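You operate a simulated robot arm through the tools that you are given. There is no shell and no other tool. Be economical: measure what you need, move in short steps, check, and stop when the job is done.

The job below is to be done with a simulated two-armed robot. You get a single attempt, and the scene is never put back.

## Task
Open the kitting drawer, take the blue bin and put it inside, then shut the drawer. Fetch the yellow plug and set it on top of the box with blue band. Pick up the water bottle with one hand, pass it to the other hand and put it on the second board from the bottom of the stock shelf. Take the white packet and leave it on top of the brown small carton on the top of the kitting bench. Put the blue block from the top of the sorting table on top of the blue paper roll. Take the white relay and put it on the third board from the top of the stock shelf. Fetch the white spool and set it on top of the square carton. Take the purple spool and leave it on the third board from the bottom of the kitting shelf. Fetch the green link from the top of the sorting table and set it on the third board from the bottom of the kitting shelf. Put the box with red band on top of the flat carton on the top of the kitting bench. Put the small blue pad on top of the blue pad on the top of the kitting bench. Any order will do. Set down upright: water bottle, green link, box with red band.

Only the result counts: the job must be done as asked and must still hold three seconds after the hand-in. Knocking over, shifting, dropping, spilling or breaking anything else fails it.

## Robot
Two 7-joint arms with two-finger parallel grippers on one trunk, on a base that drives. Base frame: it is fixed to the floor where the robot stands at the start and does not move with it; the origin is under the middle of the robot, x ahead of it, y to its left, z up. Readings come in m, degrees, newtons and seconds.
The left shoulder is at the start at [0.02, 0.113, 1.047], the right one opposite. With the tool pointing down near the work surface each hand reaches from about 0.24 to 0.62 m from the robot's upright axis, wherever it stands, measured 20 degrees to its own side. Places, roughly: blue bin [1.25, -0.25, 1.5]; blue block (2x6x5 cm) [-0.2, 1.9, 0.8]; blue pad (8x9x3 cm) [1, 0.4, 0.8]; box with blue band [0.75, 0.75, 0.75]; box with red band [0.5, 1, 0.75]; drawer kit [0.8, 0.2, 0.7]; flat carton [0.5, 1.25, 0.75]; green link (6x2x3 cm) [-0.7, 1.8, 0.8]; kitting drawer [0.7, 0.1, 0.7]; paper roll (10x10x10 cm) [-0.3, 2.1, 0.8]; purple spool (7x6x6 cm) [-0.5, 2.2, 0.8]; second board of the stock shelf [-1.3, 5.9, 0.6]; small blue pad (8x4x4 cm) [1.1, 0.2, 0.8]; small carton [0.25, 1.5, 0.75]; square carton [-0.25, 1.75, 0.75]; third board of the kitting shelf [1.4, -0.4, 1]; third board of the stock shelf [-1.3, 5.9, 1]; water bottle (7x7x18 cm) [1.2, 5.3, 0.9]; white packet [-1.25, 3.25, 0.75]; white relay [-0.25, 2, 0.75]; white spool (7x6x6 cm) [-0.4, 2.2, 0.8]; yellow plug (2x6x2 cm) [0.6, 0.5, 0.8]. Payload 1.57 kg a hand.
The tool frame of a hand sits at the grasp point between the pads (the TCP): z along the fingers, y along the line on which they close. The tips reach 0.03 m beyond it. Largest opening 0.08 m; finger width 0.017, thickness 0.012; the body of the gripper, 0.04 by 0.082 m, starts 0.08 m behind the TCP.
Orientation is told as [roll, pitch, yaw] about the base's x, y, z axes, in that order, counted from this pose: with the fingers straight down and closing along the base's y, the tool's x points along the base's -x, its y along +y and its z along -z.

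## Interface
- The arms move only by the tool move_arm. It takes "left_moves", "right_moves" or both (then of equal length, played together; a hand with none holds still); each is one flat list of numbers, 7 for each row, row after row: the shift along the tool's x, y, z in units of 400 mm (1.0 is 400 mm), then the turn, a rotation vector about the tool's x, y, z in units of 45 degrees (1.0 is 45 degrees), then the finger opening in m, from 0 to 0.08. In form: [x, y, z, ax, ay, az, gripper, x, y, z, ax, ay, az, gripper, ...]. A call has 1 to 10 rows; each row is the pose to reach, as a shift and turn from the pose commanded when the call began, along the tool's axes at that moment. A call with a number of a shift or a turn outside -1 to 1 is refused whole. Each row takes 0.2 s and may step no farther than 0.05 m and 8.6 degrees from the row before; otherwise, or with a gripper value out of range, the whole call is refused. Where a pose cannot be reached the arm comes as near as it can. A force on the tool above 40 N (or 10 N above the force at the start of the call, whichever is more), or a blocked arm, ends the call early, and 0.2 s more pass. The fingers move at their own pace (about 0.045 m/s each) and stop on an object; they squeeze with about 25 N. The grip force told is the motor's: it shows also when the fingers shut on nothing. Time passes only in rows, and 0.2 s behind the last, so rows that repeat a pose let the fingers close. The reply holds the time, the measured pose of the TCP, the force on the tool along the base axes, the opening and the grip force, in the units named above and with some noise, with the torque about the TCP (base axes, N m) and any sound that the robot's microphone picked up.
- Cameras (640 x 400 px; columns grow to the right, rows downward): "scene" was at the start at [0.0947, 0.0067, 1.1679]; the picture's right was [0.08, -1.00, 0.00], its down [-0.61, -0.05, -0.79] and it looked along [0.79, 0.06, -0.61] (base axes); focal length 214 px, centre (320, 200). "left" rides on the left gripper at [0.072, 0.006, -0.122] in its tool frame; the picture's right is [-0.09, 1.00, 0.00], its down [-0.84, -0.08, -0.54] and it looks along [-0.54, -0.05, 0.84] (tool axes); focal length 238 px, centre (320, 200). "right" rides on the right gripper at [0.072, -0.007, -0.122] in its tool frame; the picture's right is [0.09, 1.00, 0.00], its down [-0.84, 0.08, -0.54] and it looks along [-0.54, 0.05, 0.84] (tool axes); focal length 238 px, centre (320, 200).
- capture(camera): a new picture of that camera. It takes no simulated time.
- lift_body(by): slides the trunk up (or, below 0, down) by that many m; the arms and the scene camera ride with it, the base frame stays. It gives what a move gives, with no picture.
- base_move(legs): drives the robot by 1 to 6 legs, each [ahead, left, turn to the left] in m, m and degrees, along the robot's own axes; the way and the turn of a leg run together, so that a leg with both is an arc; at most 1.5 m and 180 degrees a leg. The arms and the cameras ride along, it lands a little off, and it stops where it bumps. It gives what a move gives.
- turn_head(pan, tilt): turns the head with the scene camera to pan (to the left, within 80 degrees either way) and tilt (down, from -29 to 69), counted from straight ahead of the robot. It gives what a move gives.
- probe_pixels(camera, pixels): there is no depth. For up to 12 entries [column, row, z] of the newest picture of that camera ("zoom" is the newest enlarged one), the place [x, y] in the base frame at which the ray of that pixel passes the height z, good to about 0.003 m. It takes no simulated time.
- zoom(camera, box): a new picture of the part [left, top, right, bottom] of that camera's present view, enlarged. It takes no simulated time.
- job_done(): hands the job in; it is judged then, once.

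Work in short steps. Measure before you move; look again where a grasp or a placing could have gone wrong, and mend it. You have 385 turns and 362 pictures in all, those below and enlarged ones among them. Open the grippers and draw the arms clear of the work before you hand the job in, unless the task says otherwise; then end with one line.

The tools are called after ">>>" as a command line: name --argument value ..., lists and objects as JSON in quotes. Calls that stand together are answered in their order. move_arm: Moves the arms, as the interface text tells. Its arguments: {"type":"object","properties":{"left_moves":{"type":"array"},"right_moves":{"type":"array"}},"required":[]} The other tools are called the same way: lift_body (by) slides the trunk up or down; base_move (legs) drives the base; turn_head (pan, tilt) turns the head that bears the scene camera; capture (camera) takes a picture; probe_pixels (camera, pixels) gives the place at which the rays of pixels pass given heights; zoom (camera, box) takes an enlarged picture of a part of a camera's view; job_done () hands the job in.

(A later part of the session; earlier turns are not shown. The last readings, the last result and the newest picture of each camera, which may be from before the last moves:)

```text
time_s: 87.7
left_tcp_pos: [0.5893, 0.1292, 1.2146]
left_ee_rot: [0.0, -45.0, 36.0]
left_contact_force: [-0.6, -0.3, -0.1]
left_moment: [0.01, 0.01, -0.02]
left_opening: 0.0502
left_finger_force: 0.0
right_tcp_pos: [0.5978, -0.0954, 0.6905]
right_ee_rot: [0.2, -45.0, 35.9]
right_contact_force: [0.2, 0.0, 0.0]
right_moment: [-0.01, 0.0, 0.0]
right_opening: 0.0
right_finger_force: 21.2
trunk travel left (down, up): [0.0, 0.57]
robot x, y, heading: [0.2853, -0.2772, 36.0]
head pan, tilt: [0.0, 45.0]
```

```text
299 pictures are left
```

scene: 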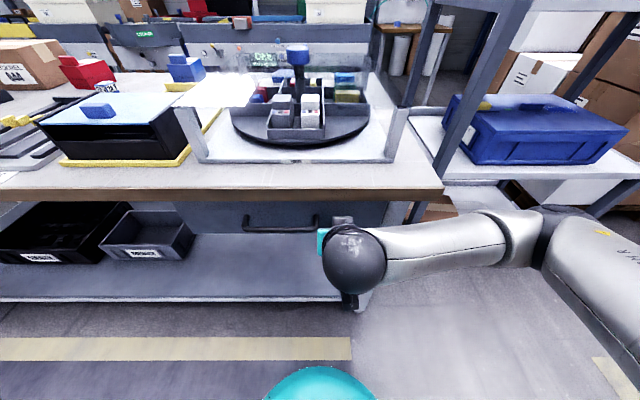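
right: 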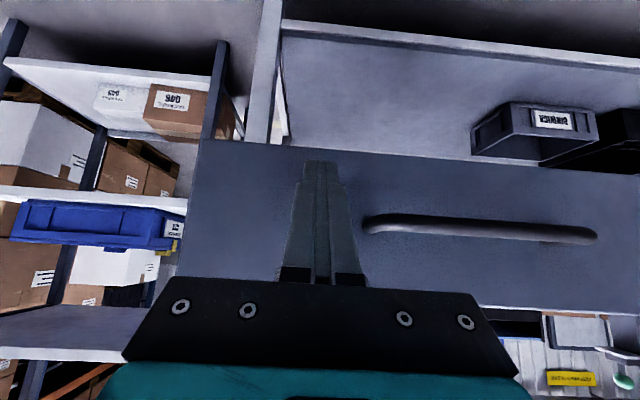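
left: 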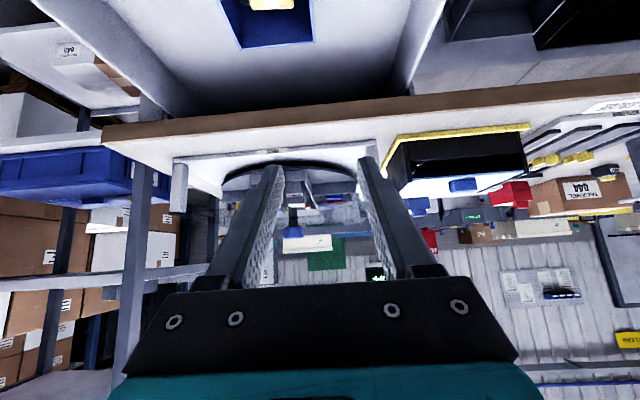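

Push the last ~2.5 cm with the arm.

>>> move_arm --right_moves '[-0.018, 0, 0.018, 0, 0, 0, 0, -0.036, 0, 0.036, 0, 0, 0, 0, -0.05, 0, 0.05, 0, 0, 0, 0]'

>>> zoom --camera "scene" --box '[150, 160, 450, 320]'

```text
time_s: 88.3
left_tcp_pos: [0.5903, 0.1268, 1.2158]
left_ee_rot: [0.1, -45.0, 36.0]
left_contact_force: [0.3, -0.3, 0.0]
left_moment: [0.03, 0.01, 0.02]
left_opening: 0.0501
left_finger_force: 0.1
right_tcp_pos: [0.6018, -0.0909, 0.689]
right_ee_rot: [0.1, -44.0, 36.6]
right_contact_force: [-8.1, -8.8, 5.2]
right_moment: [-0.04, 0.0, -0.06]
right_opening: 0.0001
right_finger_force: 21.0
trunk travel left (down, up): [0.0, 0.57]
robot x, y, heading: [0.2824, -0.2799, 35.6]
head pan, tilt: [0.0, 45.0]
stopped in row 2 (right hand): the force on the tool passed its limit at 51 N (the readings are from after the stop); the commanded pose is now the measured one
```

```text
2.13 times, centred on (300, 240) of scene
```

zoom: 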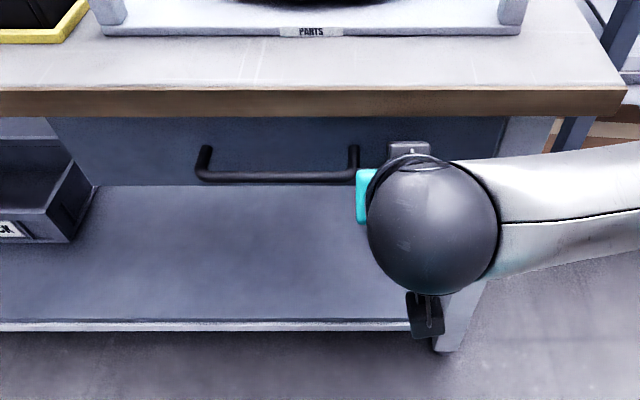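

>>> probe_pixels --camera "zoom" --pixels '[[277, 177, 0.7], [205, 173, 0.7], [350, 177, 0.7], [300, 90, 0.795]]'

>>> capture --camera "right"

```text
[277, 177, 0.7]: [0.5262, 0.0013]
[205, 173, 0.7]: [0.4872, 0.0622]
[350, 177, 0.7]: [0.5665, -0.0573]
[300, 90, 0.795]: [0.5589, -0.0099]
```

```text
297 pictures are left
```

right: 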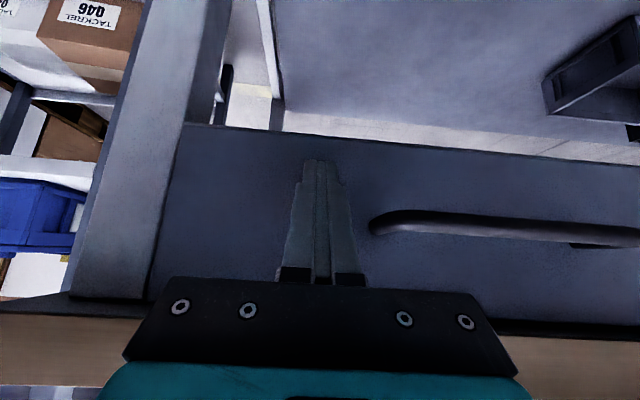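

Handle is back at its closed position — drawer shut. Back away, lift the hands, and survey from high.

>>> base_move --legs '[[-0.3, 0, 0]]'

>>> move_arm --right_moves '[-0.07, 0, -0.07, 0, 0, 0, 0.05, -0.14, 0, -0.14, 0, 0, 0, 0.05, -0.21, 0, -0.21, 0, 0, 0, 0.05, -0.28, 0, -0.28, 0, 0, 0, 0.05, -0.35, 0, -0.35, 0, 0, 0, 0.05, -0.42, 0, -0.42, 0, 0, 0, 0.05, -0.49, 0, -0.49, 0, 0, 0, 0.05, -0.56, 0, -0.56, 0, 0, 0, 0.05, -0.63, 0, -0.63, 0, 0, 0, 0.05]'

>>> lift_body --by 0.4

>>> turn_head --pan 10 --tilt 40

>>> capture --camera "scene"

>>> turn_head --pan 60 --tilt 25

>>> capture --camera "scene"

```text
time_s: 90.3
left_tcp_pos: [0.348, -0.0467, 1.2154]
left_ee_rot: [0.0, -45.0, 36.1]
left_contact_force: [0.1, 0.3, 0.4]
left_moment: [-0.02, 0.0, 0.03]
left_opening: 0.0501
left_finger_force: 0.1
right_tcp_pos: [0.3628, -0.2641, 0.6885]
right_ee_rot: [0.1, -44.1, 36.6]
right_contact_force: [-0.3, 0.0, 0.8]
right_moment: [-0.01, -0.01, 0.0]
right_opening: 0.0
right_finger_force: 21.6
trunk travel left (down, up): [0.0, 0.57]
robot x, y, heading: [0.0401, -0.4562, 36.1]
head pan, tilt: [0.0, 45.0]
```

```text
time_s: 92.3
left_tcp_pos: [0.3483, -0.0457, 1.2149]
left_ee_rot: [0.0, -45.0, 36.1]
left_contact_force: [0.7, 1.0, 0.3]
left_moment: [0.03, 0.01, 0.0]
left_opening: 0.0501
left_finger_force: 0.1
right_tcp_pos: [0.37, -0.2609, 1.043]
right_ee_rot: [0.0, -43.7, 36.4]
right_contact_force: [-0.4, -0.1, 0.1]
right_moment: [-0.06, 0.01, 0.02]
right_opening: 0.0501
right_finger_force: 0.1
trunk travel left (down, up): [0.0, 0.57]
robot x, y, heading: [0.0403, -0.4539, 35.6]
head pan, tilt: [0.0, 45.0]
```

```text
time_s: 96.1
left_tcp_pos: [0.3493, -0.0457, 1.6149]
left_ee_rot: [-0.1, -45.1, 36.2]
left_contact_force: [-0.4, -1.0, 0.7]
left_moment: [-0.02, -0.03, -0.02]
left_opening: 0.0501
left_finger_force: 0.1
right_tcp_pos: [0.3697, -0.26, 1.4431]
right_ee_rot: [0.2, -43.8, 36.3]
right_contact_force: [-0.6, -0.4, 1.0]
right_moment: [0.02, 0.01, 0.03]
right_opening: 0.0498
right_finger_force: 0.0
trunk travel left (down, up): [-0.4, 0.17]
robot x, y, heading: [0.0415, -0.455, 36.1]
head pan, tilt: [0.0, 45.0]
```

```text
time_s: 96.8
left_tcp_pos: [0.3485, -0.0464, 1.6148]
left_ee_rot: [0.0, -45.0, 36.1]
left_contact_force: [0.0, -0.1, -0.2]
left_moment: [-0.01, 0.0, -0.01]
left_opening: 0.0501
left_finger_force: 0.2
right_tcp_pos: [0.3692, -0.2583, 1.4436]
right_ee_rot: [0.1, -43.9, 36.2]
right_contact_force: [-0.4, -0.7, -0.8]
right_moment: [0.01, -0.01, -0.03]
right_opening: 0.0498
right_finger_force: 0.1
trunk travel left (down, up): [-0.4, 0.17]
robot x, y, heading: [0.0412, -0.4571, 36.3]
head pan, tilt: [10.0, 40.0]
```

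```text
296 pictures are left
```

scene: 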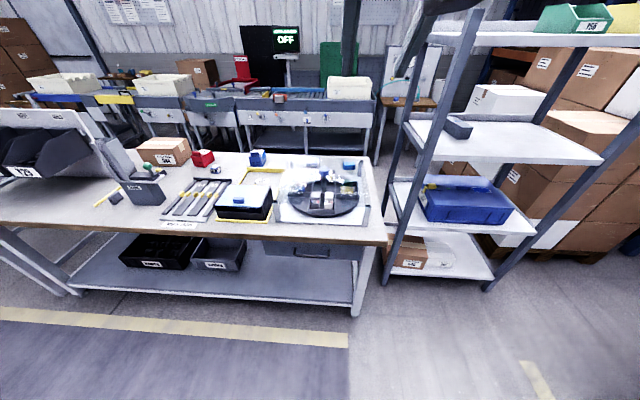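

```text
time_s: 98.0
left_tcp_pos: [0.3488, -0.0457, 1.6151]
left_ee_rot: [-0.1, -45.1, 36.0]
left_contact_force: [0.5, -0.1, 0.2]
left_moment: [-0.01, 0.01, 0.03]
left_opening: 0.05
left_finger_force: 0.1
right_tcp_pos: [0.3694, -0.2597, 1.4446]
right_ee_rot: [0.2, -44.3, 36.6]
right_contact_force: [-0.4, -0.7, -0.2]
right_moment: [0.02, -0.01, -0.04]
right_opening: 0.0497
right_finger_force: 0.0
trunk travel left (down, up): [-0.4, 0.17]
robot x, y, heading: [0.0419, -0.4496, 36.3]
head pan, tilt: [60.0, 25.0]
```

```text
295 pictures are left
```

scene: 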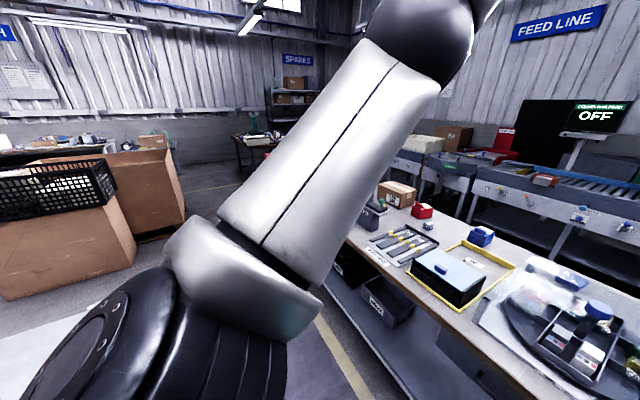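

>>> turn_head --pan 15 --tilt 40

>>> zoom --camera "scene" --box '[140, 120, 390, 260]'

>>> zoom --camera "scene" --box '[260, 130, 410, 240]'

```text
time_s: 99.2
left_tcp_pos: [0.3502, -0.0456, 1.6136]
left_ee_rot: [0.0, -45.0, 36.1]
left_contact_force: [0.0, 0.6, -0.5]
left_moment: [0.02, 0.0, -0.02]
left_opening: 0.05
left_finger_force: 0.1
right_tcp_pos: [0.3697, -0.2591, 1.4438]
right_ee_rot: [0.1, -44.1, 36.6]
right_contact_force: [-0.4, -0.1, 0.3]
right_moment: [0.0, -0.02, -0.02]
right_opening: 0.05
right_finger_force: 0.1
trunk travel left (down, up): [-0.4, 0.17]
robot x, y, heading: [0.0402, -0.4526, 36.0]
head pan, tilt: [15.0, 40.0]
```

```text
2.56 times, centred on (265, 190) of scene
```

zoom: 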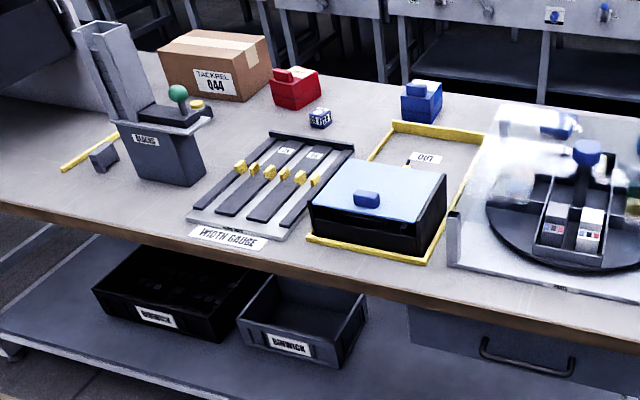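

```text
3.64 times, centred on (335, 185) of scene
```

zoom: 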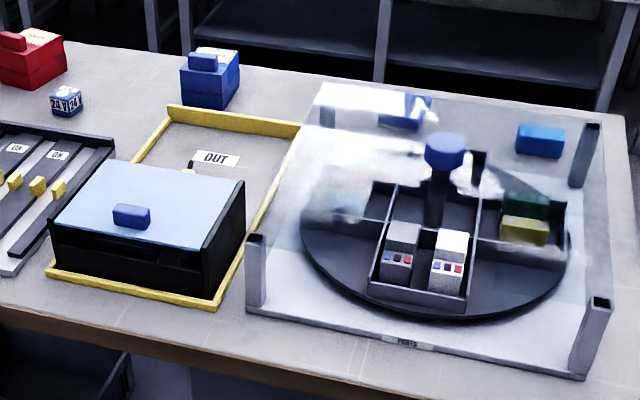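

>>> probe_pixels --camera "zoom" --pixels '[[67, 112, 0.795], [205, 105, 0.795], [30, 85, 0.795], [188, 168, 0.8], [405, 125, 0.8], [540, 155, 0.8], [610, 105, 0.795], [320, 70, 0.795], [255, 305, 0.795], [575, 375, 0.795], [585, 185, 0.795], [325, 125, 0.795]]'

>>> zoom --camera "scene" --box '[200, 130, 300, 190]'

```text
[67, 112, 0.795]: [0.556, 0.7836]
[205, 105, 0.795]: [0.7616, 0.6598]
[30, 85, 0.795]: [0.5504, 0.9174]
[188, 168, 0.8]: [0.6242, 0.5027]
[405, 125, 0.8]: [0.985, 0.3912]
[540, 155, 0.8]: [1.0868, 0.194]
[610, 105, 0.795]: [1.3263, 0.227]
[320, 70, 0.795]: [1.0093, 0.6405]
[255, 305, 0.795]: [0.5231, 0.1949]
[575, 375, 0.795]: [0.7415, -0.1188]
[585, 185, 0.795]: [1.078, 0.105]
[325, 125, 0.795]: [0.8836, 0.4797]
```

```text
6.40 times, centred on (250, 160) of scene
```

zoom: 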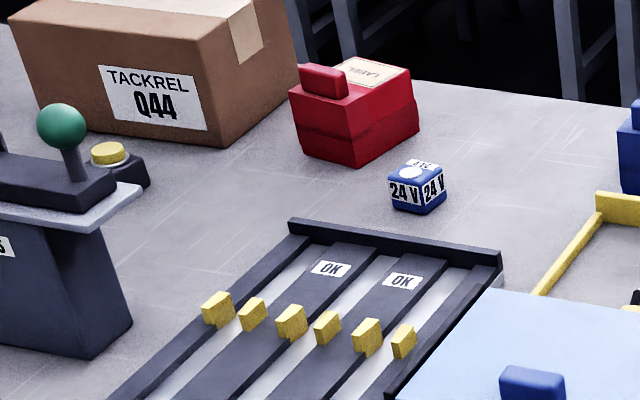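

Red box (0.55,0.92) and blue box (0.76,0.66) are the banded boxes; pads lie behind the tray (d≈1.0). I need routes; look toward the left side of the hall with the robot turned.

>>> base_move --legs '[[-0.2, 0, 0], [0, 0, 65]]'

>>> turn_head --pan 0 --tilt 25

>>> capture --camera "scene"

>>> turn_head --pan -30 --tilt 25

>>> capture --camera "scene"

```text
time_s: 103.6
left_tcp_pos: [-0.3598, -0.1199, 1.6145]
left_ee_rot: [-0.1, -45.0, 101.3]
left_contact_force: [0.0, 0.8, 0.7]
left_moment: [-0.03, 0.02, -0.01]
left_opening: 0.0498
left_finger_force: 0.0
right_tcp_pos: [-0.1562, -0.1936, 1.445]
right_ee_rot: [0.1, -44.1, 101.8]
right_contact_force: [-0.2, -0.1, 0.6]
right_moment: [-0.02, -0.01, 0.02]
right_opening: 0.0501
right_finger_force: 0.1
trunk travel left (down, up): [-0.4, 0.17]
robot x, y, heading: [-0.1167, -0.5715, 101.5]
head pan, tilt: [15.0, 40.0]
```

```text
time_s: 104.4
left_tcp_pos: [-0.3587, -0.1204, 1.6148]
left_ee_rot: [0.2, -45.0, 101.3]
left_contact_force: [-0.7, -0.9, 1.1]
left_moment: [-0.05, 0.01, 0.01]
left_opening: 0.0501
left_finger_force: 0.0
right_tcp_pos: [-0.1568, -0.1925, 1.4441]
right_ee_rot: [0.0, -44.2, 102.0]
right_contact_force: [-0.1, 0.2, -0.5]
right_moment: [0.0, -0.01, 0.02]
right_opening: 0.0499
right_finger_force: 0.0
trunk travel left (down, up): [-0.4, 0.17]
robot x, y, heading: [-0.1204, -0.568, 101.3]
head pan, tilt: [0.0, 25.0]
```

```text
291 pictures are left
```

scene: 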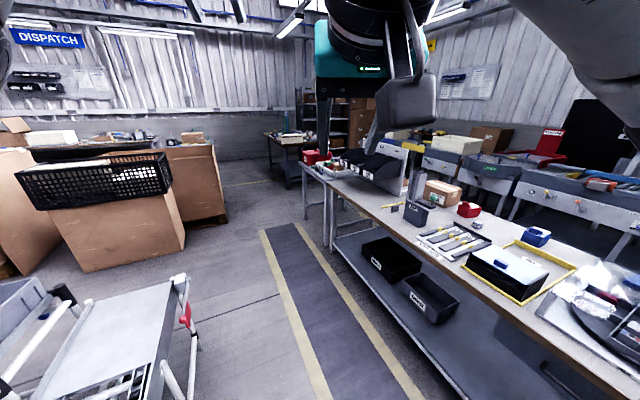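

```text
time_s: 105.3
left_tcp_pos: [-0.3603, -0.1217, 1.6153]
left_ee_rot: [0.0, -45.0, 101.3]
left_contact_force: [0.6, -0.7, 0.6]
left_moment: [0.02, -0.03, 0.03]
left_opening: 0.05
left_finger_force: 0.0
right_tcp_pos: [-0.1569, -0.193, 1.4453]
right_ee_rot: [0.2, -44.0, 101.9]
right_contact_force: [0.0, -1.2, 0.8]
right_moment: [0.01, -0.01, 0.03]
right_opening: 0.0497
right_finger_force: 0.0
trunk travel left (down, up): [-0.4, 0.17]
robot x, y, heading: [-0.1173, -0.5679, 101.4]
head pan, tilt: [-30.0, 25.0]
```

```text
290 pictures are left
```

scene: 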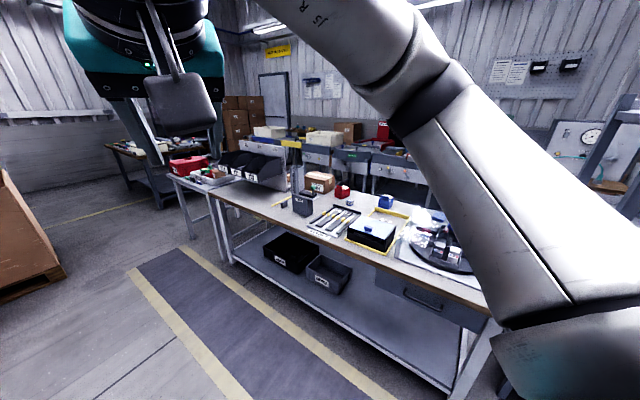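

Plan: pick the plug from the bench front first. Turn back to 36°, shift to s≈−0.1, lower trunk.

>>> base_move --legs '[[0, 0, -65.3], [0.3, 0.3, 0]]'

>>> lift_body --by -0.3

>>> turn_head --pan 10 --tilt 35

>>> capture --camera "scene"

>>> capture --camera "left"

```text
time_s: 110.8
left_tcp_pos: [0.2545, 0.2555, 1.6137]
left_ee_rot: [-0.1, -45.0, 36.1]
left_contact_force: [-0.2, 0.5, -0.5]
left_moment: [0.0, 0.0, -0.01]
left_opening: 0.0502
left_finger_force: 0.0
right_tcp_pos: [0.2739, 0.0402, 1.4457]
right_ee_rot: [0.0, -44.1, 36.7]
right_contact_force: [0.0, -0.3, 0.0]
right_moment: [-0.03, -0.02, 0.0]
right_opening: 0.0504
right_finger_force: 0.0
trunk travel left (down, up): [-0.4, 0.17]
robot x, y, heading: [-0.0539, -0.1543, 36.0]
head pan, tilt: [-30.0, 25.0]
```

```text
time_s: 113.8
left_tcp_pos: [0.2525, 0.2525, 1.3159]
left_ee_rot: [0.1, -44.9, 36.0]
left_contact_force: [-0.7, -0.1, 0.1]
left_moment: [-0.02, -0.01, 0.02]
left_opening: 0.0499
left_finger_force: 0.1
right_tcp_pos: [0.2726, 0.0405, 1.1439]
right_ee_rot: [0.2, -44.2, 36.7]
right_contact_force: [-0.3, -0.3, 0.4]
right_moment: [-0.04, 0.01, 0.03]
right_opening: 0.0499
right_finger_force: 0.0
trunk travel left (down, up): [-0.1, 0.47]
robot x, y, heading: [-0.0495, -0.1567, 36.1]
head pan, tilt: [-30.0, 25.0]
```

```text
time_s: 114.8
left_tcp_pos: [0.2531, 0.2532, 1.3153]
left_ee_rot: [0.0, -45.0, 36.1]
left_contact_force: [-0.4, 0.3, -0.8]
left_moment: [-0.01, -0.01, 0.03]
left_opening: 0.0499
left_finger_force: 0.0
right_tcp_pos: [0.2724, 0.0407, 1.1446]
right_ee_rot: [0.1, -44.1, 36.7]
right_contact_force: [0.0, 0.0, 0.6]
right_moment: [0.03, 0.01, 0.0]
right_opening: 0.0498
right_finger_force: 0.0
trunk travel left (down, up): [-0.1, 0.47]
robot x, y, heading: [-0.0568, -0.1553, 36.3]
head pan, tilt: [10.0, 35.0]
```

```text
289 pictures are left
```

scene: 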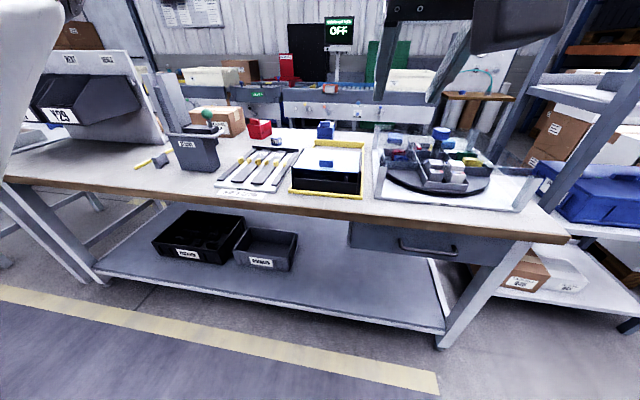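

```text
288 pictures are left
```

left: 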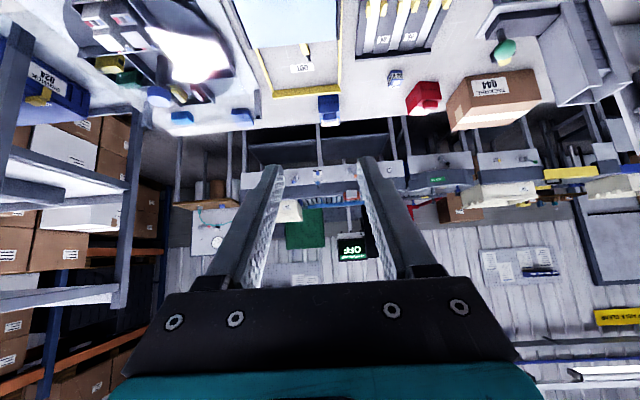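

>>> zoom --camera "left" --box '[140, 0, 460, 200]'

>>> zoom --camera "left" --box '[400, 0, 640, 170]'

>>> zoom --camera "left" --box '[260, 0, 380, 75]'

```text
2.00 times, centred on (300, 100) of left
```

zoom: 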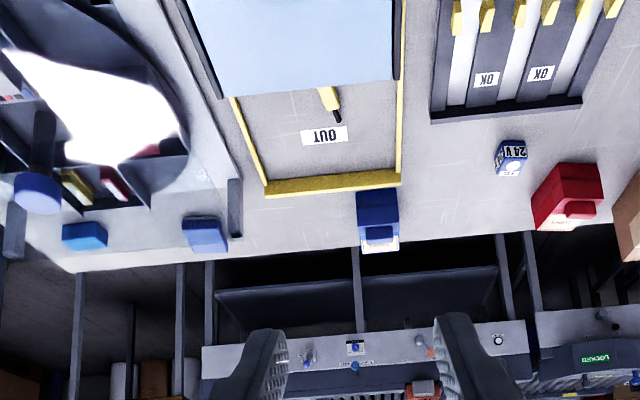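

```text
2.35 times, centred on (520, 85) of left
```

zoom: 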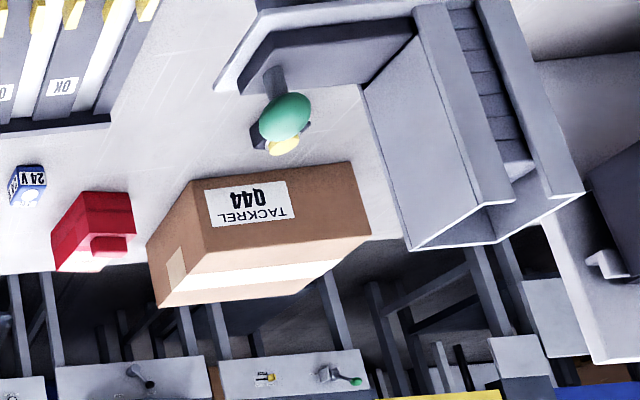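

```text
5.33 times, centred on (320, 38) of left
```

zoom: 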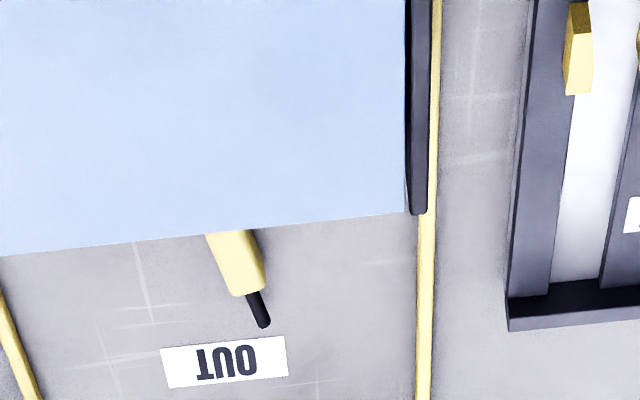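

>>> probe_pixels --camera "zoom" --pixels '[[235, 262, 0.81], [265, 325, 0.805], [220, 232, 0.81], [200, 237, 0.89], [228, 361, 0.797]]'

>>> probe_pixels --camera "left" --pixels '[[329, 118, 0.795], [395, 85, 0.795], [423, 113, 0.795], [182, 122, 0.8], [243, 120, 0.8], [455, 130, 0.795], [540, 98, 0.795], [475, 73, 0.795]]'

```text
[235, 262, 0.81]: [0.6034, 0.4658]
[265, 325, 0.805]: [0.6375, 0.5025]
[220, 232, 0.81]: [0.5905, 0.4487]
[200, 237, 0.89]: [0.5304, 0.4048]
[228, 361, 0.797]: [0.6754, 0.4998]
```

```text
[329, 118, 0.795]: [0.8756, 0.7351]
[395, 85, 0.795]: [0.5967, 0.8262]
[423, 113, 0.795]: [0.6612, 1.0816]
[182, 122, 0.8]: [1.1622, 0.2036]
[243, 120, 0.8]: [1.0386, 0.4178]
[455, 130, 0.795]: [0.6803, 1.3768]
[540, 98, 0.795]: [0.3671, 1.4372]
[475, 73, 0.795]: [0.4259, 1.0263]
```

Drive 0.2 ahead, then bring the left hand above the plug with 20° pitch to look down.

>>> base_move --legs '[[0.2, 0, 0]]'

>>> move_arm --left_moves '[0.035, 0, 0.1, 0, 0.11, 0, 0.05, 0.07, 0, 0.2, 0, 0.22, 0, 0.05, 0.105, 0, 0.31, 0, 0.33, 0, 0.05, 0.14, 0, 0.42, 0, 0.44, 0, 0.05, 0.177, 0, 0.53, 0, 0.555, 0, 0.05]'

>>> capture --camera "left"

```text
time_s: 116.4
left_tcp_pos: [0.4158, 0.3709, 1.3149]
left_ee_rot: [0.2, -45.1, 36.0]
left_contact_force: [0.3, -0.6, 0.6]
left_moment: [0.01, 0.01, 0.03]
left_opening: 0.0499
left_finger_force: 0.1
right_tcp_pos: [0.4355, 0.1578, 1.1444]
right_ee_rot: [0.1, -44.1, 36.6]
right_contact_force: [0.3, 0.5, 0.2]
right_moment: [0.03, 0.01, -0.03]
right_opening: 0.0501
right_finger_force: 0.0
trunk travel left (down, up): [-0.1, 0.47]
robot x, y, heading: [0.1093, -0.0319, 36.2]
head pan, tilt: [10.0, 35.0]
```

```text
time_s: 117.6
left_tcp_pos: [0.4935, 0.4291, 1.1161]
left_ee_rot: [0.2, -20.1, 35.9]
left_contact_force: [0.3, 0.0, 0.2]
left_moment: [0.0, 0.02, 0.01]
left_opening: 0.0499
left_finger_force: 0.1
right_tcp_pos: [0.4351, 0.1568, 1.1436]
right_ee_rot: [0.2, -44.3, 36.6]
right_contact_force: [-1.3, -0.1, 0.6]
right_moment: [0.0, 0.03, 0.02]
right_opening: 0.05
right_finger_force: 0.0
trunk travel left (down, up): [-0.1, 0.47]
robot x, y, heading: [0.1056, -0.0392, 36.0]
head pan, tilt: [10.0, 35.0]
```

```text
284 pictures are left
```

left: 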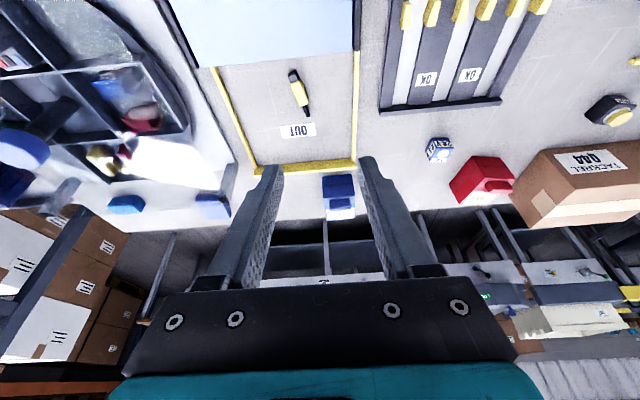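

Plug now fully visible at (298,92). Zoom and probe it.

>>> zoom --camera "left" --box '[240, 40, 400, 140]'

>>> probe_pixels --camera "left" --pixels '[[291, 72, 0.81], [298, 92, 0.81], [308, 115, 0.81], [303, 104, 0.81], [273, 67, 0.89], [352, 50, 0.89]]'

```text
4.00 times, centred on (320, 90) of left
```

zoom: 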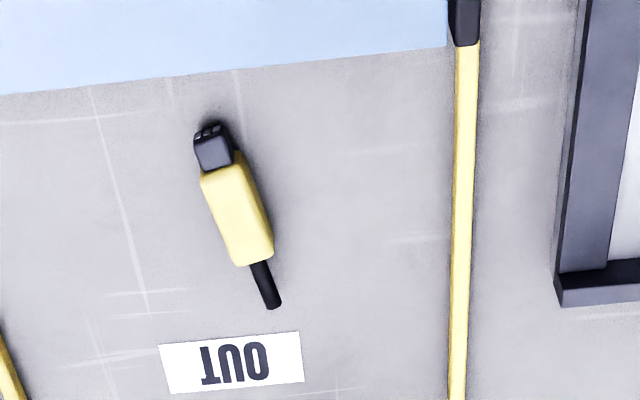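

```text
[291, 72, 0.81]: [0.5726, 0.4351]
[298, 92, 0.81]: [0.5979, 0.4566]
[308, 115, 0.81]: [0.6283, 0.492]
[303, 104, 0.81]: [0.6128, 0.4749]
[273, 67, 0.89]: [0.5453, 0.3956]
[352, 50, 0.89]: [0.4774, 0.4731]
```

Plug body centre ≈(0.600,0.459), axis ~9.5° left of the bench normal. Check base-to-bench clearance looking straight down.

>>> turn_head --pan 0 --tilt 69

>>> capture --camera "scene"

```text
time_s: 118.6
left_tcp_pos: [0.4944, 0.4297, 1.1156]
left_ee_rot: [0.2, -20.0, 36.0]
left_contact_force: [0.3, 0.1, 0.2]
left_moment: [0.0, 0.01, -0.01]
left_opening: 0.05
left_finger_force: 0.0
right_tcp_pos: [0.4332, 0.1575, 1.1454]
right_ee_rot: [0.1, -44.2, 37.1]
right_contact_force: [-3.1, -0.6, 0.3]
right_moment: [0.04, -0.19, -0.04]
right_opening: 0.0502
right_finger_force: 0.0
trunk travel left (down, up): [-0.1, 0.47]
robot x, y, heading: [0.1084, -0.0372, 36.1]
head pan, tilt: [0.0, 68.8]
```

```text
282 pictures are left
```

scene: 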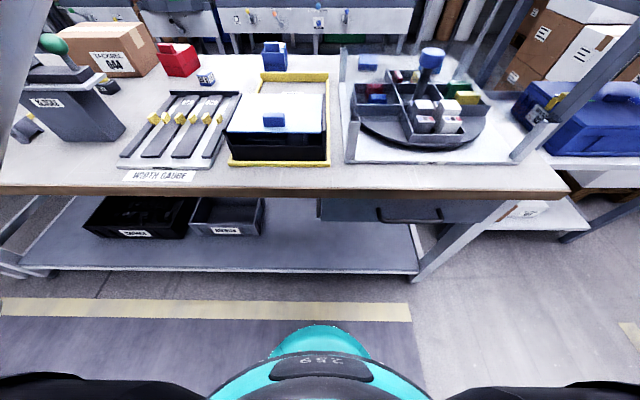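

>>> probe_pixels --camera "scene" --pixels '[[320, 325, 0.3], [320, 325, 0.1], [320, 325, 0.5], [320, 350, 0.5], [300, 270, 0.2], [300, 270, 0.15]]'

```text
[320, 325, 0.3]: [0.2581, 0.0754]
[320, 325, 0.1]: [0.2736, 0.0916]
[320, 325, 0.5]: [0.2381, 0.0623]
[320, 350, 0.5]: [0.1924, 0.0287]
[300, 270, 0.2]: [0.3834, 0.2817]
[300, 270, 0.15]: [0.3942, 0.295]
```

Base front extends ~0.2 m; 0.2 m clearance remains. Drive 0.11 ahead.

>>> base_move --legs '[[0.11, 0, 0]]'

>>> turn_head --pan 15 --tilt 45

```text
time_s: 119.8
left_tcp_pos: [0.583, 0.4934, 1.1158]
left_ee_rot: [0.2, -20.1, 36.0]
left_contact_force: [1.5, -0.4, 0.0]
left_moment: [-0.01, 0.03, 0.03]
left_opening: 0.0502
left_finger_force: 0.1
right_tcp_pos: [0.5234, 0.2224, 1.1438]
right_ee_rot: [0.2, -44.0, 36.6]
right_contact_force: [4.2, 3.0, -5.4]
right_moment: [0.3, -0.44, 0.03]
right_opening: 0.0499
right_finger_force: 0.1
trunk travel left (down, up): [-0.1, 0.47]
robot x, y, heading: [0.194, 0.0293, 36.3]
head pan, tilt: [0.0, 68.8]
```

```text
time_s: 120.7
left_tcp_pos: [0.583, 0.4932, 1.1164]
left_ee_rot: [0.1, -19.9, 35.9]
left_contact_force: [-0.3, 0.4, -0.5]
left_moment: [-0.02, -0.01, -0.02]
left_opening: 0.0499
left_finger_force: 0.0
right_tcp_pos: [0.5232, 0.2206, 1.1456]
right_ee_rot: [0.1, -44.2, 36.4]
right_contact_force: [0.0, 0.4, -0.5]
right_moment: [0.0, 0.01, -0.01]
right_opening: 0.0501
right_finger_force: 0.1
trunk travel left (down, up): [-0.1, 0.47]
robot x, y, heading: [0.1948, 0.0275, 36.0]
head pan, tilt: [15.0, 45.0]
```

Orient the left hand near vertical with +9.5° yaw, 14 cm above the plug.

>>> move_arm --left_moves '[0.039, -0.0235, 0.096, -0.013, 0.155, -0.052, 0.05, 0.0785, -0.047, 0.192, -0.026, 0.31, -0.103, 0.05, 0.118, -0.07, 0.288, -0.038, 0.465, -0.155, 0.05, 0.157, -0.094, 0.3845, -0.051, 0.62, -0.207, 0.05]'

>>> capture --camera "left"

>>> zoom --camera "scene" --box '[160, 40, 400, 240]'

```text
time_s: 121.7
left_tcp_pos: [0.5649, 0.4266, 0.9578]
left_ee_rot: [1.4, 8.0, 45.8]
left_contact_force: [0.4, -0.6, 0.0]
left_moment: [0.09, 0.02, 0.0]
left_opening: 0.05
left_finger_force: 0.0
left hand out of reach, approached as far as the arm can: row 1, 2, 3, 4
right_tcp_pos: [0.5231, 0.2187, 1.1446]
right_ee_rot: [0.4, -44.3, 36.5]
right_contact_force: [-0.5, -0.4, 0.2]
right_moment: [0.05, 0.0, 0.0]
right_opening: 0.0502
right_finger_force: 0.1
trunk travel left (down, up): [-0.1, 0.47]
robot x, y, heading: [0.1969, 0.0281, 35.9]
head pan, tilt: [15.0, 45.0]
```

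```text
281 pictures are left
```

left: 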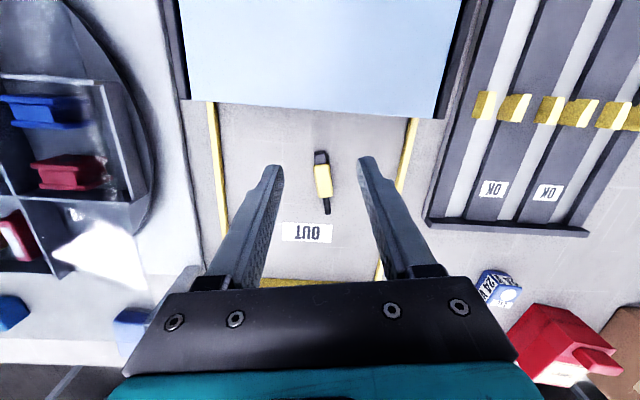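

```text
2.00 times, centred on (280, 140) of scene
```

zoom: 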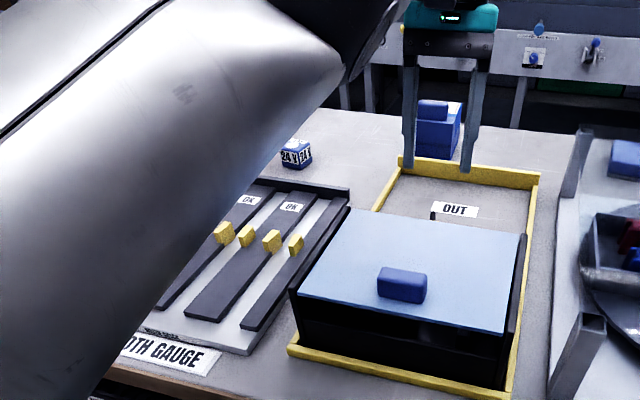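

Slightly out of reach; drive 3.5 cm further and use vertical orientation.

>>> base_move --legs '[[0.04, 0, 0]]'

>>> move_arm --left_moves '[0, 0, 0, 0.017, -0.09, 0, 0.05, 0, 0, 0, 0.033, -0.178, 0, 0.05]'

```text
time_s: 122.6
left_tcp_pos: [0.5971, 0.4518, 0.9563]
left_ee_rot: [1.4, 8.0, 45.7]
left_contact_force: [0.7, 1.4, -0.2]
left_moment: [0.0, 0.02, 0.02]
left_opening: 0.0501
left_finger_force: 0.0
right_tcp_pos: [0.5556, 0.2445, 1.1436]
right_ee_rot: [0.1, -44.1, 36.6]
right_contact_force: [-0.7, -0.1, -0.4]
right_moment: [-0.01, -0.06, 0.01]
right_opening: 0.05
right_finger_force: 0.1
trunk travel left (down, up): [-0.1, 0.47]
robot x, y, heading: [0.2242, 0.0557, 36.3]
head pan, tilt: [15.0, 45.0]
```

```text
time_s: 123.2
left_tcp_pos: [0.6162, 0.462, 0.9605]
left_ee_rot: [0.4, 2.2, 45.6]
left_contact_force: [0.7, -0.6, 0.5]
left_moment: [-0.03, 0.02, 0.03]
left_opening: 0.0504
left_finger_force: 0.0
left hand out of reach, approached as far as the arm can: row 1, 2
right_tcp_pos: [0.5555, 0.245, 1.1453]
right_ee_rot: [0.0, -44.2, 36.5]
right_contact_force: [-0.9, 0.0, 1.0]
right_moment: [0.03, -0.01, 0.02]
right_opening: 0.05
right_finger_force: 0.1
trunk travel left (down, up): [-0.1, 0.47]
robot x, y, heading: [0.2281, 0.0534, 36.2]
head pan, tilt: [15.0, 45.0]
```

>>> move_arm --left_moves '[0.05, 0.007, 0, 0, 0, 0, 0.05, 0.1, 0.0137, 0, 0, 0, 0, 0.05]'

>>> capture --camera "left"

```text
time_s: 123.8
left_tcp_pos: [0.6218, 0.4613, 0.9673]
left_ee_rot: [-0.1, 0.1, 45.6]
left_contact_force: [-0.5, -0.2, -0.6]
left_moment: [0.0, 0.0, 0.02]
left_opening: 0.0502
left_finger_force: 0.0
left hand out of reach, approached as far as the arm can: row 1, 2
right_tcp_pos: [0.5538, 0.2448, 1.1447]
right_ee_rot: [0.1, -44.3, 36.6]
right_contact_force: [0.4, 0.9, 0.2]
right_moment: [-0.02, -0.02, 0.01]
right_opening: 0.0499
right_finger_force: 0.1
trunk travel left (down, up): [-0.1, 0.47]
robot x, y, heading: [0.2324, 0.0566, 36.2]
head pan, tilt: [15.0, 45.0]
```

```text
279 pictures are left
```

left: 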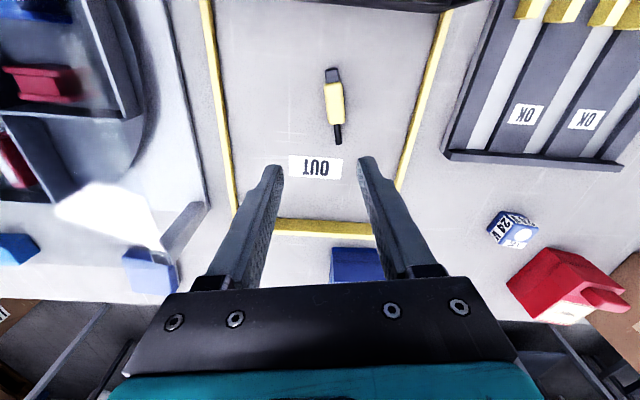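

>>> move_arm --left_moves '[0.05, 0, 0.05, 0, 0, 0, 0.05, 0.1, 0, 0.1, 0, 0, 0, 0.05]'

>>> capture --camera "left"

```text
time_s: 124.4
left_tcp_pos: [0.6313, 0.4551, 0.9463]
left_ee_rot: [0.0, -0.1, 45.6]
left_contact_force: [0.7, 0.9, 0.2]
left_moment: [-0.03, -0.03, -0.02]
left_opening: 0.05
left_finger_force: 0.0
left hand out of reach, approached as far as the arm can: row 1, 2
right_tcp_pos: [0.5549, 0.2452, 1.1443]
right_ee_rot: [0.1, -44.2, 36.5]
right_contact_force: [-0.3, 0.2, 0.1]
right_moment: [0.03, 0.0, -0.01]
right_opening: 0.05
right_finger_force: 0.0
trunk travel left (down, up): [-0.1, 0.47]
robot x, y, heading: [0.2273, 0.0538, 36.0]
head pan, tilt: [15.0, 45.0]
```

```text
278 pictures are left
```

left: 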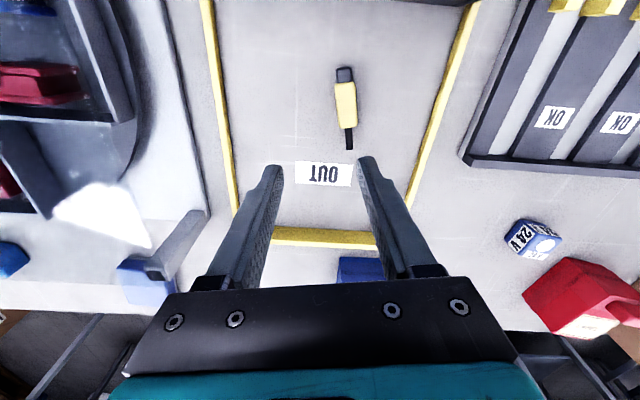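

The arm seems stuck at a joint limit. Lift and retract to recover.

>>> move_arm --left_moves '[0.05, 0, -0.1, 0, 0, 0.05, 0.05, 0.1, 0, -0.2, 0, 0, 0.1, 0.05, 0.15, 0, -0.3, 0, 0, 0.15, 0.05, 0.2, 0, -0.4, 0, 0, 0.21, 0.05]'

>>> turn_head --pan 40 --tilt 20

>>> capture --camera "scene"

```text
time_s: 125.4
left_tcp_pos: [0.6081, 0.413, 1.0874]
left_ee_rot: [-0.2, -2.5, 36.9]
left_contact_force: [-0.5, -0.3, -0.6]
left_moment: [0.0, -0.05, 0.0]
left_opening: 0.0498
left_finger_force: 0.0
left hand out of reach, approached as far as the arm can: row 1, 2, 3, 4
right_tcp_pos: [0.5548, 0.2455, 1.145]
right_ee_rot: [0.1, -44.1, 36.5]
right_contact_force: [0.2, -0.1, 0.9]
right_moment: [0.0, -0.02, -0.02]
right_opening: 0.0501
right_finger_force: 0.1
trunk travel left (down, up): [-0.1, 0.47]
robot x, y, heading: [0.231, 0.0529, 36.3]
head pan, tilt: [15.0, 45.0]
```

```text
time_s: 126.3
left_tcp_pos: [0.6095, 0.4133, 1.0871]
left_ee_rot: [-0.2, -2.5, 37.1]
left_contact_force: [0.3, -0.3, -0.1]
left_moment: [-0.02, -0.03, 0.0]
left_opening: 0.0499
left_finger_force: 0.1
right_tcp_pos: [0.5555, 0.2443, 1.144]
right_ee_rot: [0.1, -44.2, 36.6]
right_contact_force: [-0.2, 1.0, -0.1]
right_moment: [0.02, 0.01, -0.01]
right_opening: 0.05
right_finger_force: 0.1
trunk travel left (down, up): [-0.1, 0.47]
robot x, y, heading: [0.2283, 0.052, 36.3]
head pan, tilt: [40.0, 20.0]
```

```text
277 pictures are left
```

scene: 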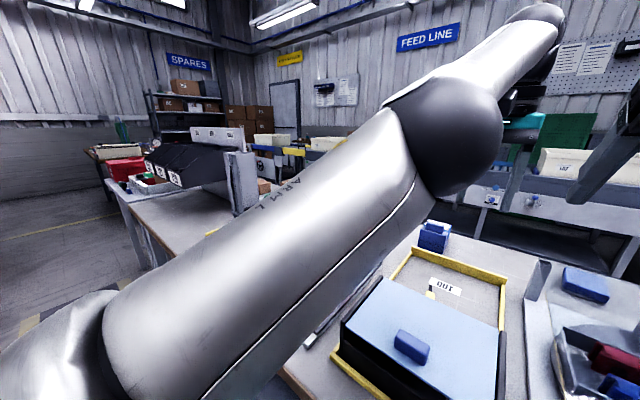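

Return the left hand to its known-good initial posture (lateral +0.27).

>>> move_arm --left_moves '[0, 0.1, -0.03, 0, 0, 0, 0.05, 0, 0.2, -0.06, 0, 0, 0, 0.05, 0, 0.3, -0.06, 0, 0, 0, 0.05, 0, 0.4, -0.06, 0, 0, 0, 0.05, 0, 0.48, -0.06, 0, 0, 0, 0.05]'

>>> capture --camera "scene"

```text
time_s: 127.5
left_tcp_pos: [0.4894, 0.5582, 1.1019]
left_ee_rot: [-0.2, 0.0, 36.1]
left_contact_force: [-1.1, 0.8, 0.3]
left_moment: [0.0, -0.06, -0.02]
left_opening: 0.05
left_finger_force: 0.2
left hand out of reach, approached as far as the arm can: row 1, 2, 3, 4, 5
right_tcp_pos: [0.5543, 0.2464, 1.1447]
right_ee_rot: [0.0, -44.2, 36.8]
right_contact_force: [0.1, -0.8, 0.2]
right_moment: [-0.03, -0.05, 0.01]
right_opening: 0.0498
right_finger_force: 0.1
trunk travel left (down, up): [-0.1, 0.47]
robot x, y, heading: [0.2289, 0.0522, 36.2]
head pan, tilt: [40.0, 20.0]
```

```text
276 pictures are left
```

scene: 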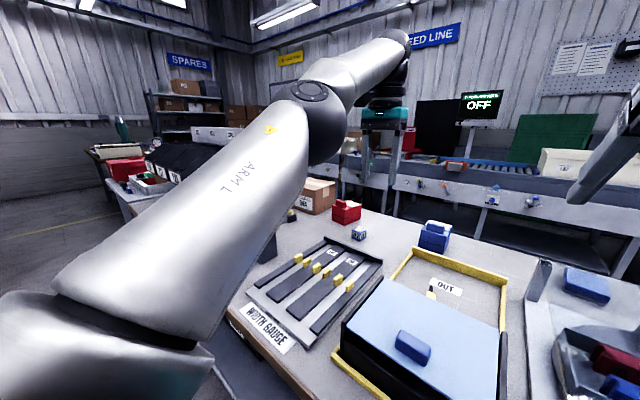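

Try a mid-range pose (fwd 0.52, lat 0.22, z 0.95) and see if the arm reaches it.

>>> move_arm --left_moves '[-0.05, -0.025, 0.07, 0, 0, 0, 0.05, -0.1, -0.05, 0.14, 0, 0, 0, 0.05, -0.15, -0.075, 0.21, 0, 0, 0, 0.05, -0.2, -0.1, 0.28, 0, 0, 0, 0.05, -0.25, -0.125, 0.35, 0, 0, 0, 0.05]'

```text
time_s: 128.7
left_tcp_pos: [0.567, 0.5503, 0.9639]
left_ee_rot: [-0.1, -0.1, 36.1]
left_contact_force: [-0.1, 0.5, -0.1]
left_moment: [-0.01, -0.03, -0.03]
left_opening: 0.05
left_finger_force: 0.0
left hand out of reach, approached as far as the arm can: row 2, 3, 4, 5
right_tcp_pos: [0.5545, 0.2444, 1.1428]
right_ee_rot: [0.0, -44.2, 36.6]
right_contact_force: [-0.6, 0.3, -0.2]
right_moment: [-0.01, 0.02, -0.01]
right_opening: 0.0502
right_finger_force: 0.1
trunk travel left (down, up): [-0.1, 0.47]
robot x, y, heading: [0.2273, 0.0532, 36.2]
head pan, tilt: [40.0, 20.0]
```

>>> move_arm --left_moves '[0, 0, 0.08, 0, 0, 0, 0.05, 0, 0, 0.16, 0, 0, 0, 0.05]'

>>> capture --camera "scene"

>>> capture --camera "left"

```text
time_s: 129.3
left_tcp_pos: [0.574, 0.5579, 0.9014]
left_ee_rot: [-0.2, 0.2, 36.0]
left_contact_force: [-0.3, 0.2, 0.0]
left_moment: [-0.03, -0.03, 0.0]
left_opening: 0.0499
left_finger_force: 0.1
left hand out of reach, approached as far as the arm can: row 1, 2
right_tcp_pos: [0.5549, 0.245, 1.1437]
right_ee_rot: [0.1, -44.2, 36.6]
right_contact_force: [0.9, -0.4, 0.3]
right_moment: [0.01, 0.01, -0.02]
right_opening: 0.0501
right_finger_force: 0.0
trunk travel left (down, up): [-0.1, 0.47]
robot x, y, heading: [0.2283, 0.0522, 36.1]
head pan, tilt: [40.0, 20.0]
```

```text
275 pictures are left
```

scene: 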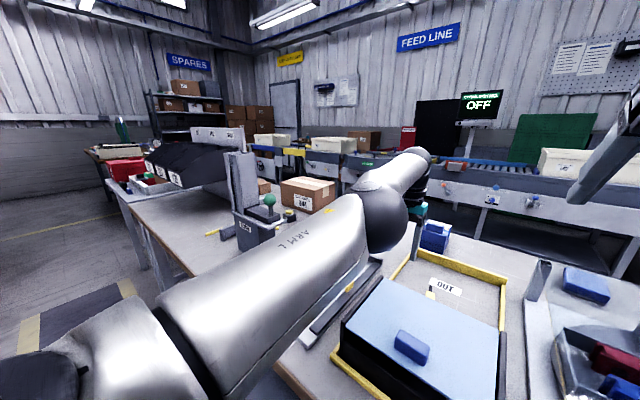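

```text
274 pictures are left
```

left: 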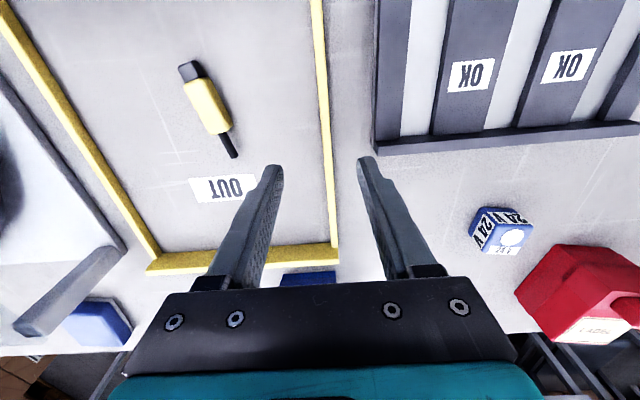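

The arm reaches further out fine; so sync commanded pose to fwd≈0.59 and align using the base instead.

>>> move_arm --left_moves '[-0.09, -0.025, 0, 0, 0, -0.1, 0.05, -0.175, -0.025, 0, 0, 0, -0.21, 0.05]'

>>> base_move --legs '[[-0.05, -0.1, 0]]'

>>> capture --camera "left"

```text
time_s: 129.9
left_tcp_pos: [0.5801, 0.5545, 0.8946]
left_ee_rot: [-0.2, 0.0, 45.6]
left_contact_force: [-0.3, 0.9, -0.7]
left_moment: [0.0, -0.03, 0.0]
left_opening: 0.0496
left_finger_force: 0.0
left hand out of reach, approached as far as the arm can: row 1, 2
right_tcp_pos: [0.5561, 0.2459, 1.1453]
right_ee_rot: [0.0, -44.3, 36.6]
right_contact_force: [0.3, -0.3, -0.6]
right_moment: [0.0, 0.01, -0.02]
right_opening: 0.0498
right_finger_force: 0.0
trunk travel left (down, up): [-0.1, 0.47]
robot x, y, heading: [0.228, 0.0539, 36.0]
head pan, tilt: [40.0, 20.0]
```

```text
time_s: 131.1
left_tcp_pos: [0.5978, 0.4441, 0.8949]
left_ee_rot: [-0.1, 0.1, 45.7]
left_contact_force: [-0.1, -0.6, -0.1]
left_moment: [0.0, 0.0, 0.0]
left_opening: 0.0501
left_finger_force: 0.0
right_tcp_pos: [0.5746, 0.1345, 1.1438]
right_ee_rot: [0.2, -44.1, 36.6]
right_contact_force: [-0.7, -0.1, -0.3]
right_moment: [0.02, -0.01, 0.03]
right_opening: 0.0499
right_finger_force: 0.0
trunk travel left (down, up): [-0.1, 0.47]
robot x, y, heading: [0.2466, -0.0595, 36.0]
head pan, tilt: [40.0, 20.0]
```

```text
273 pictures are left
```

left: 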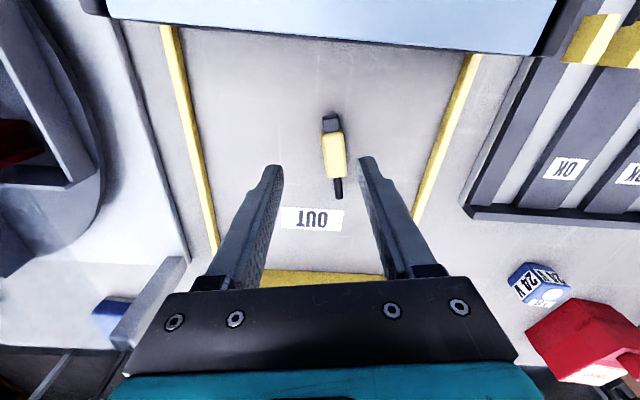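

>>> probe_pixels --camera "left" --pixels '[[334, 152, 0.812], [331, 120, 0.812], [337, 175, 0.812]]'

```text
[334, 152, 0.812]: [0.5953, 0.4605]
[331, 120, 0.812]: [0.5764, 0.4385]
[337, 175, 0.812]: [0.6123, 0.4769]
```

>>> move_arm --left_moves '[-0.0245, 0.0335, 0.05, 0, 0, 0, 0.05, -0.0245, 0.0335, 0.1, 0, 0, 0, 0.05]'

>>> capture --camera "left"

```text
time_s: 131.7
left_tcp_pos: [0.5895, 0.4566, 0.8544]
left_ee_rot: [-0.1, 0.0, 45.6]
left_contact_force: [0.1, 0.2, 0.4]
left_moment: [0.03, 0.03, -0.01]
left_opening: 0.0497
left_finger_force: 0.1
left hand out of reach, approached as far as the arm can: row 1, 2
right_tcp_pos: [0.5733, 0.1353, 1.1437]
right_ee_rot: [0.1, -44.1, 36.6]
right_contact_force: [-0.6, 0.5, -0.3]
right_moment: [0.02, 0.02, 0.02]
right_opening: 0.0501
right_finger_force: 0.1
trunk travel left (down, up): [-0.1, 0.47]
robot x, y, heading: [0.2488, -0.0574, 36.2]
head pan, tilt: [40.0, 20.0]
```

```text
272 pictures are left
```

left: 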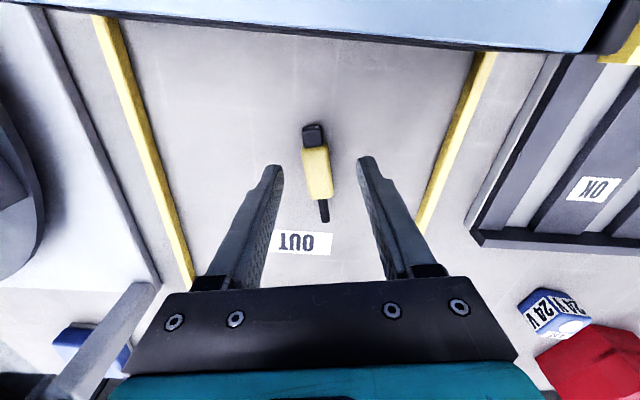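

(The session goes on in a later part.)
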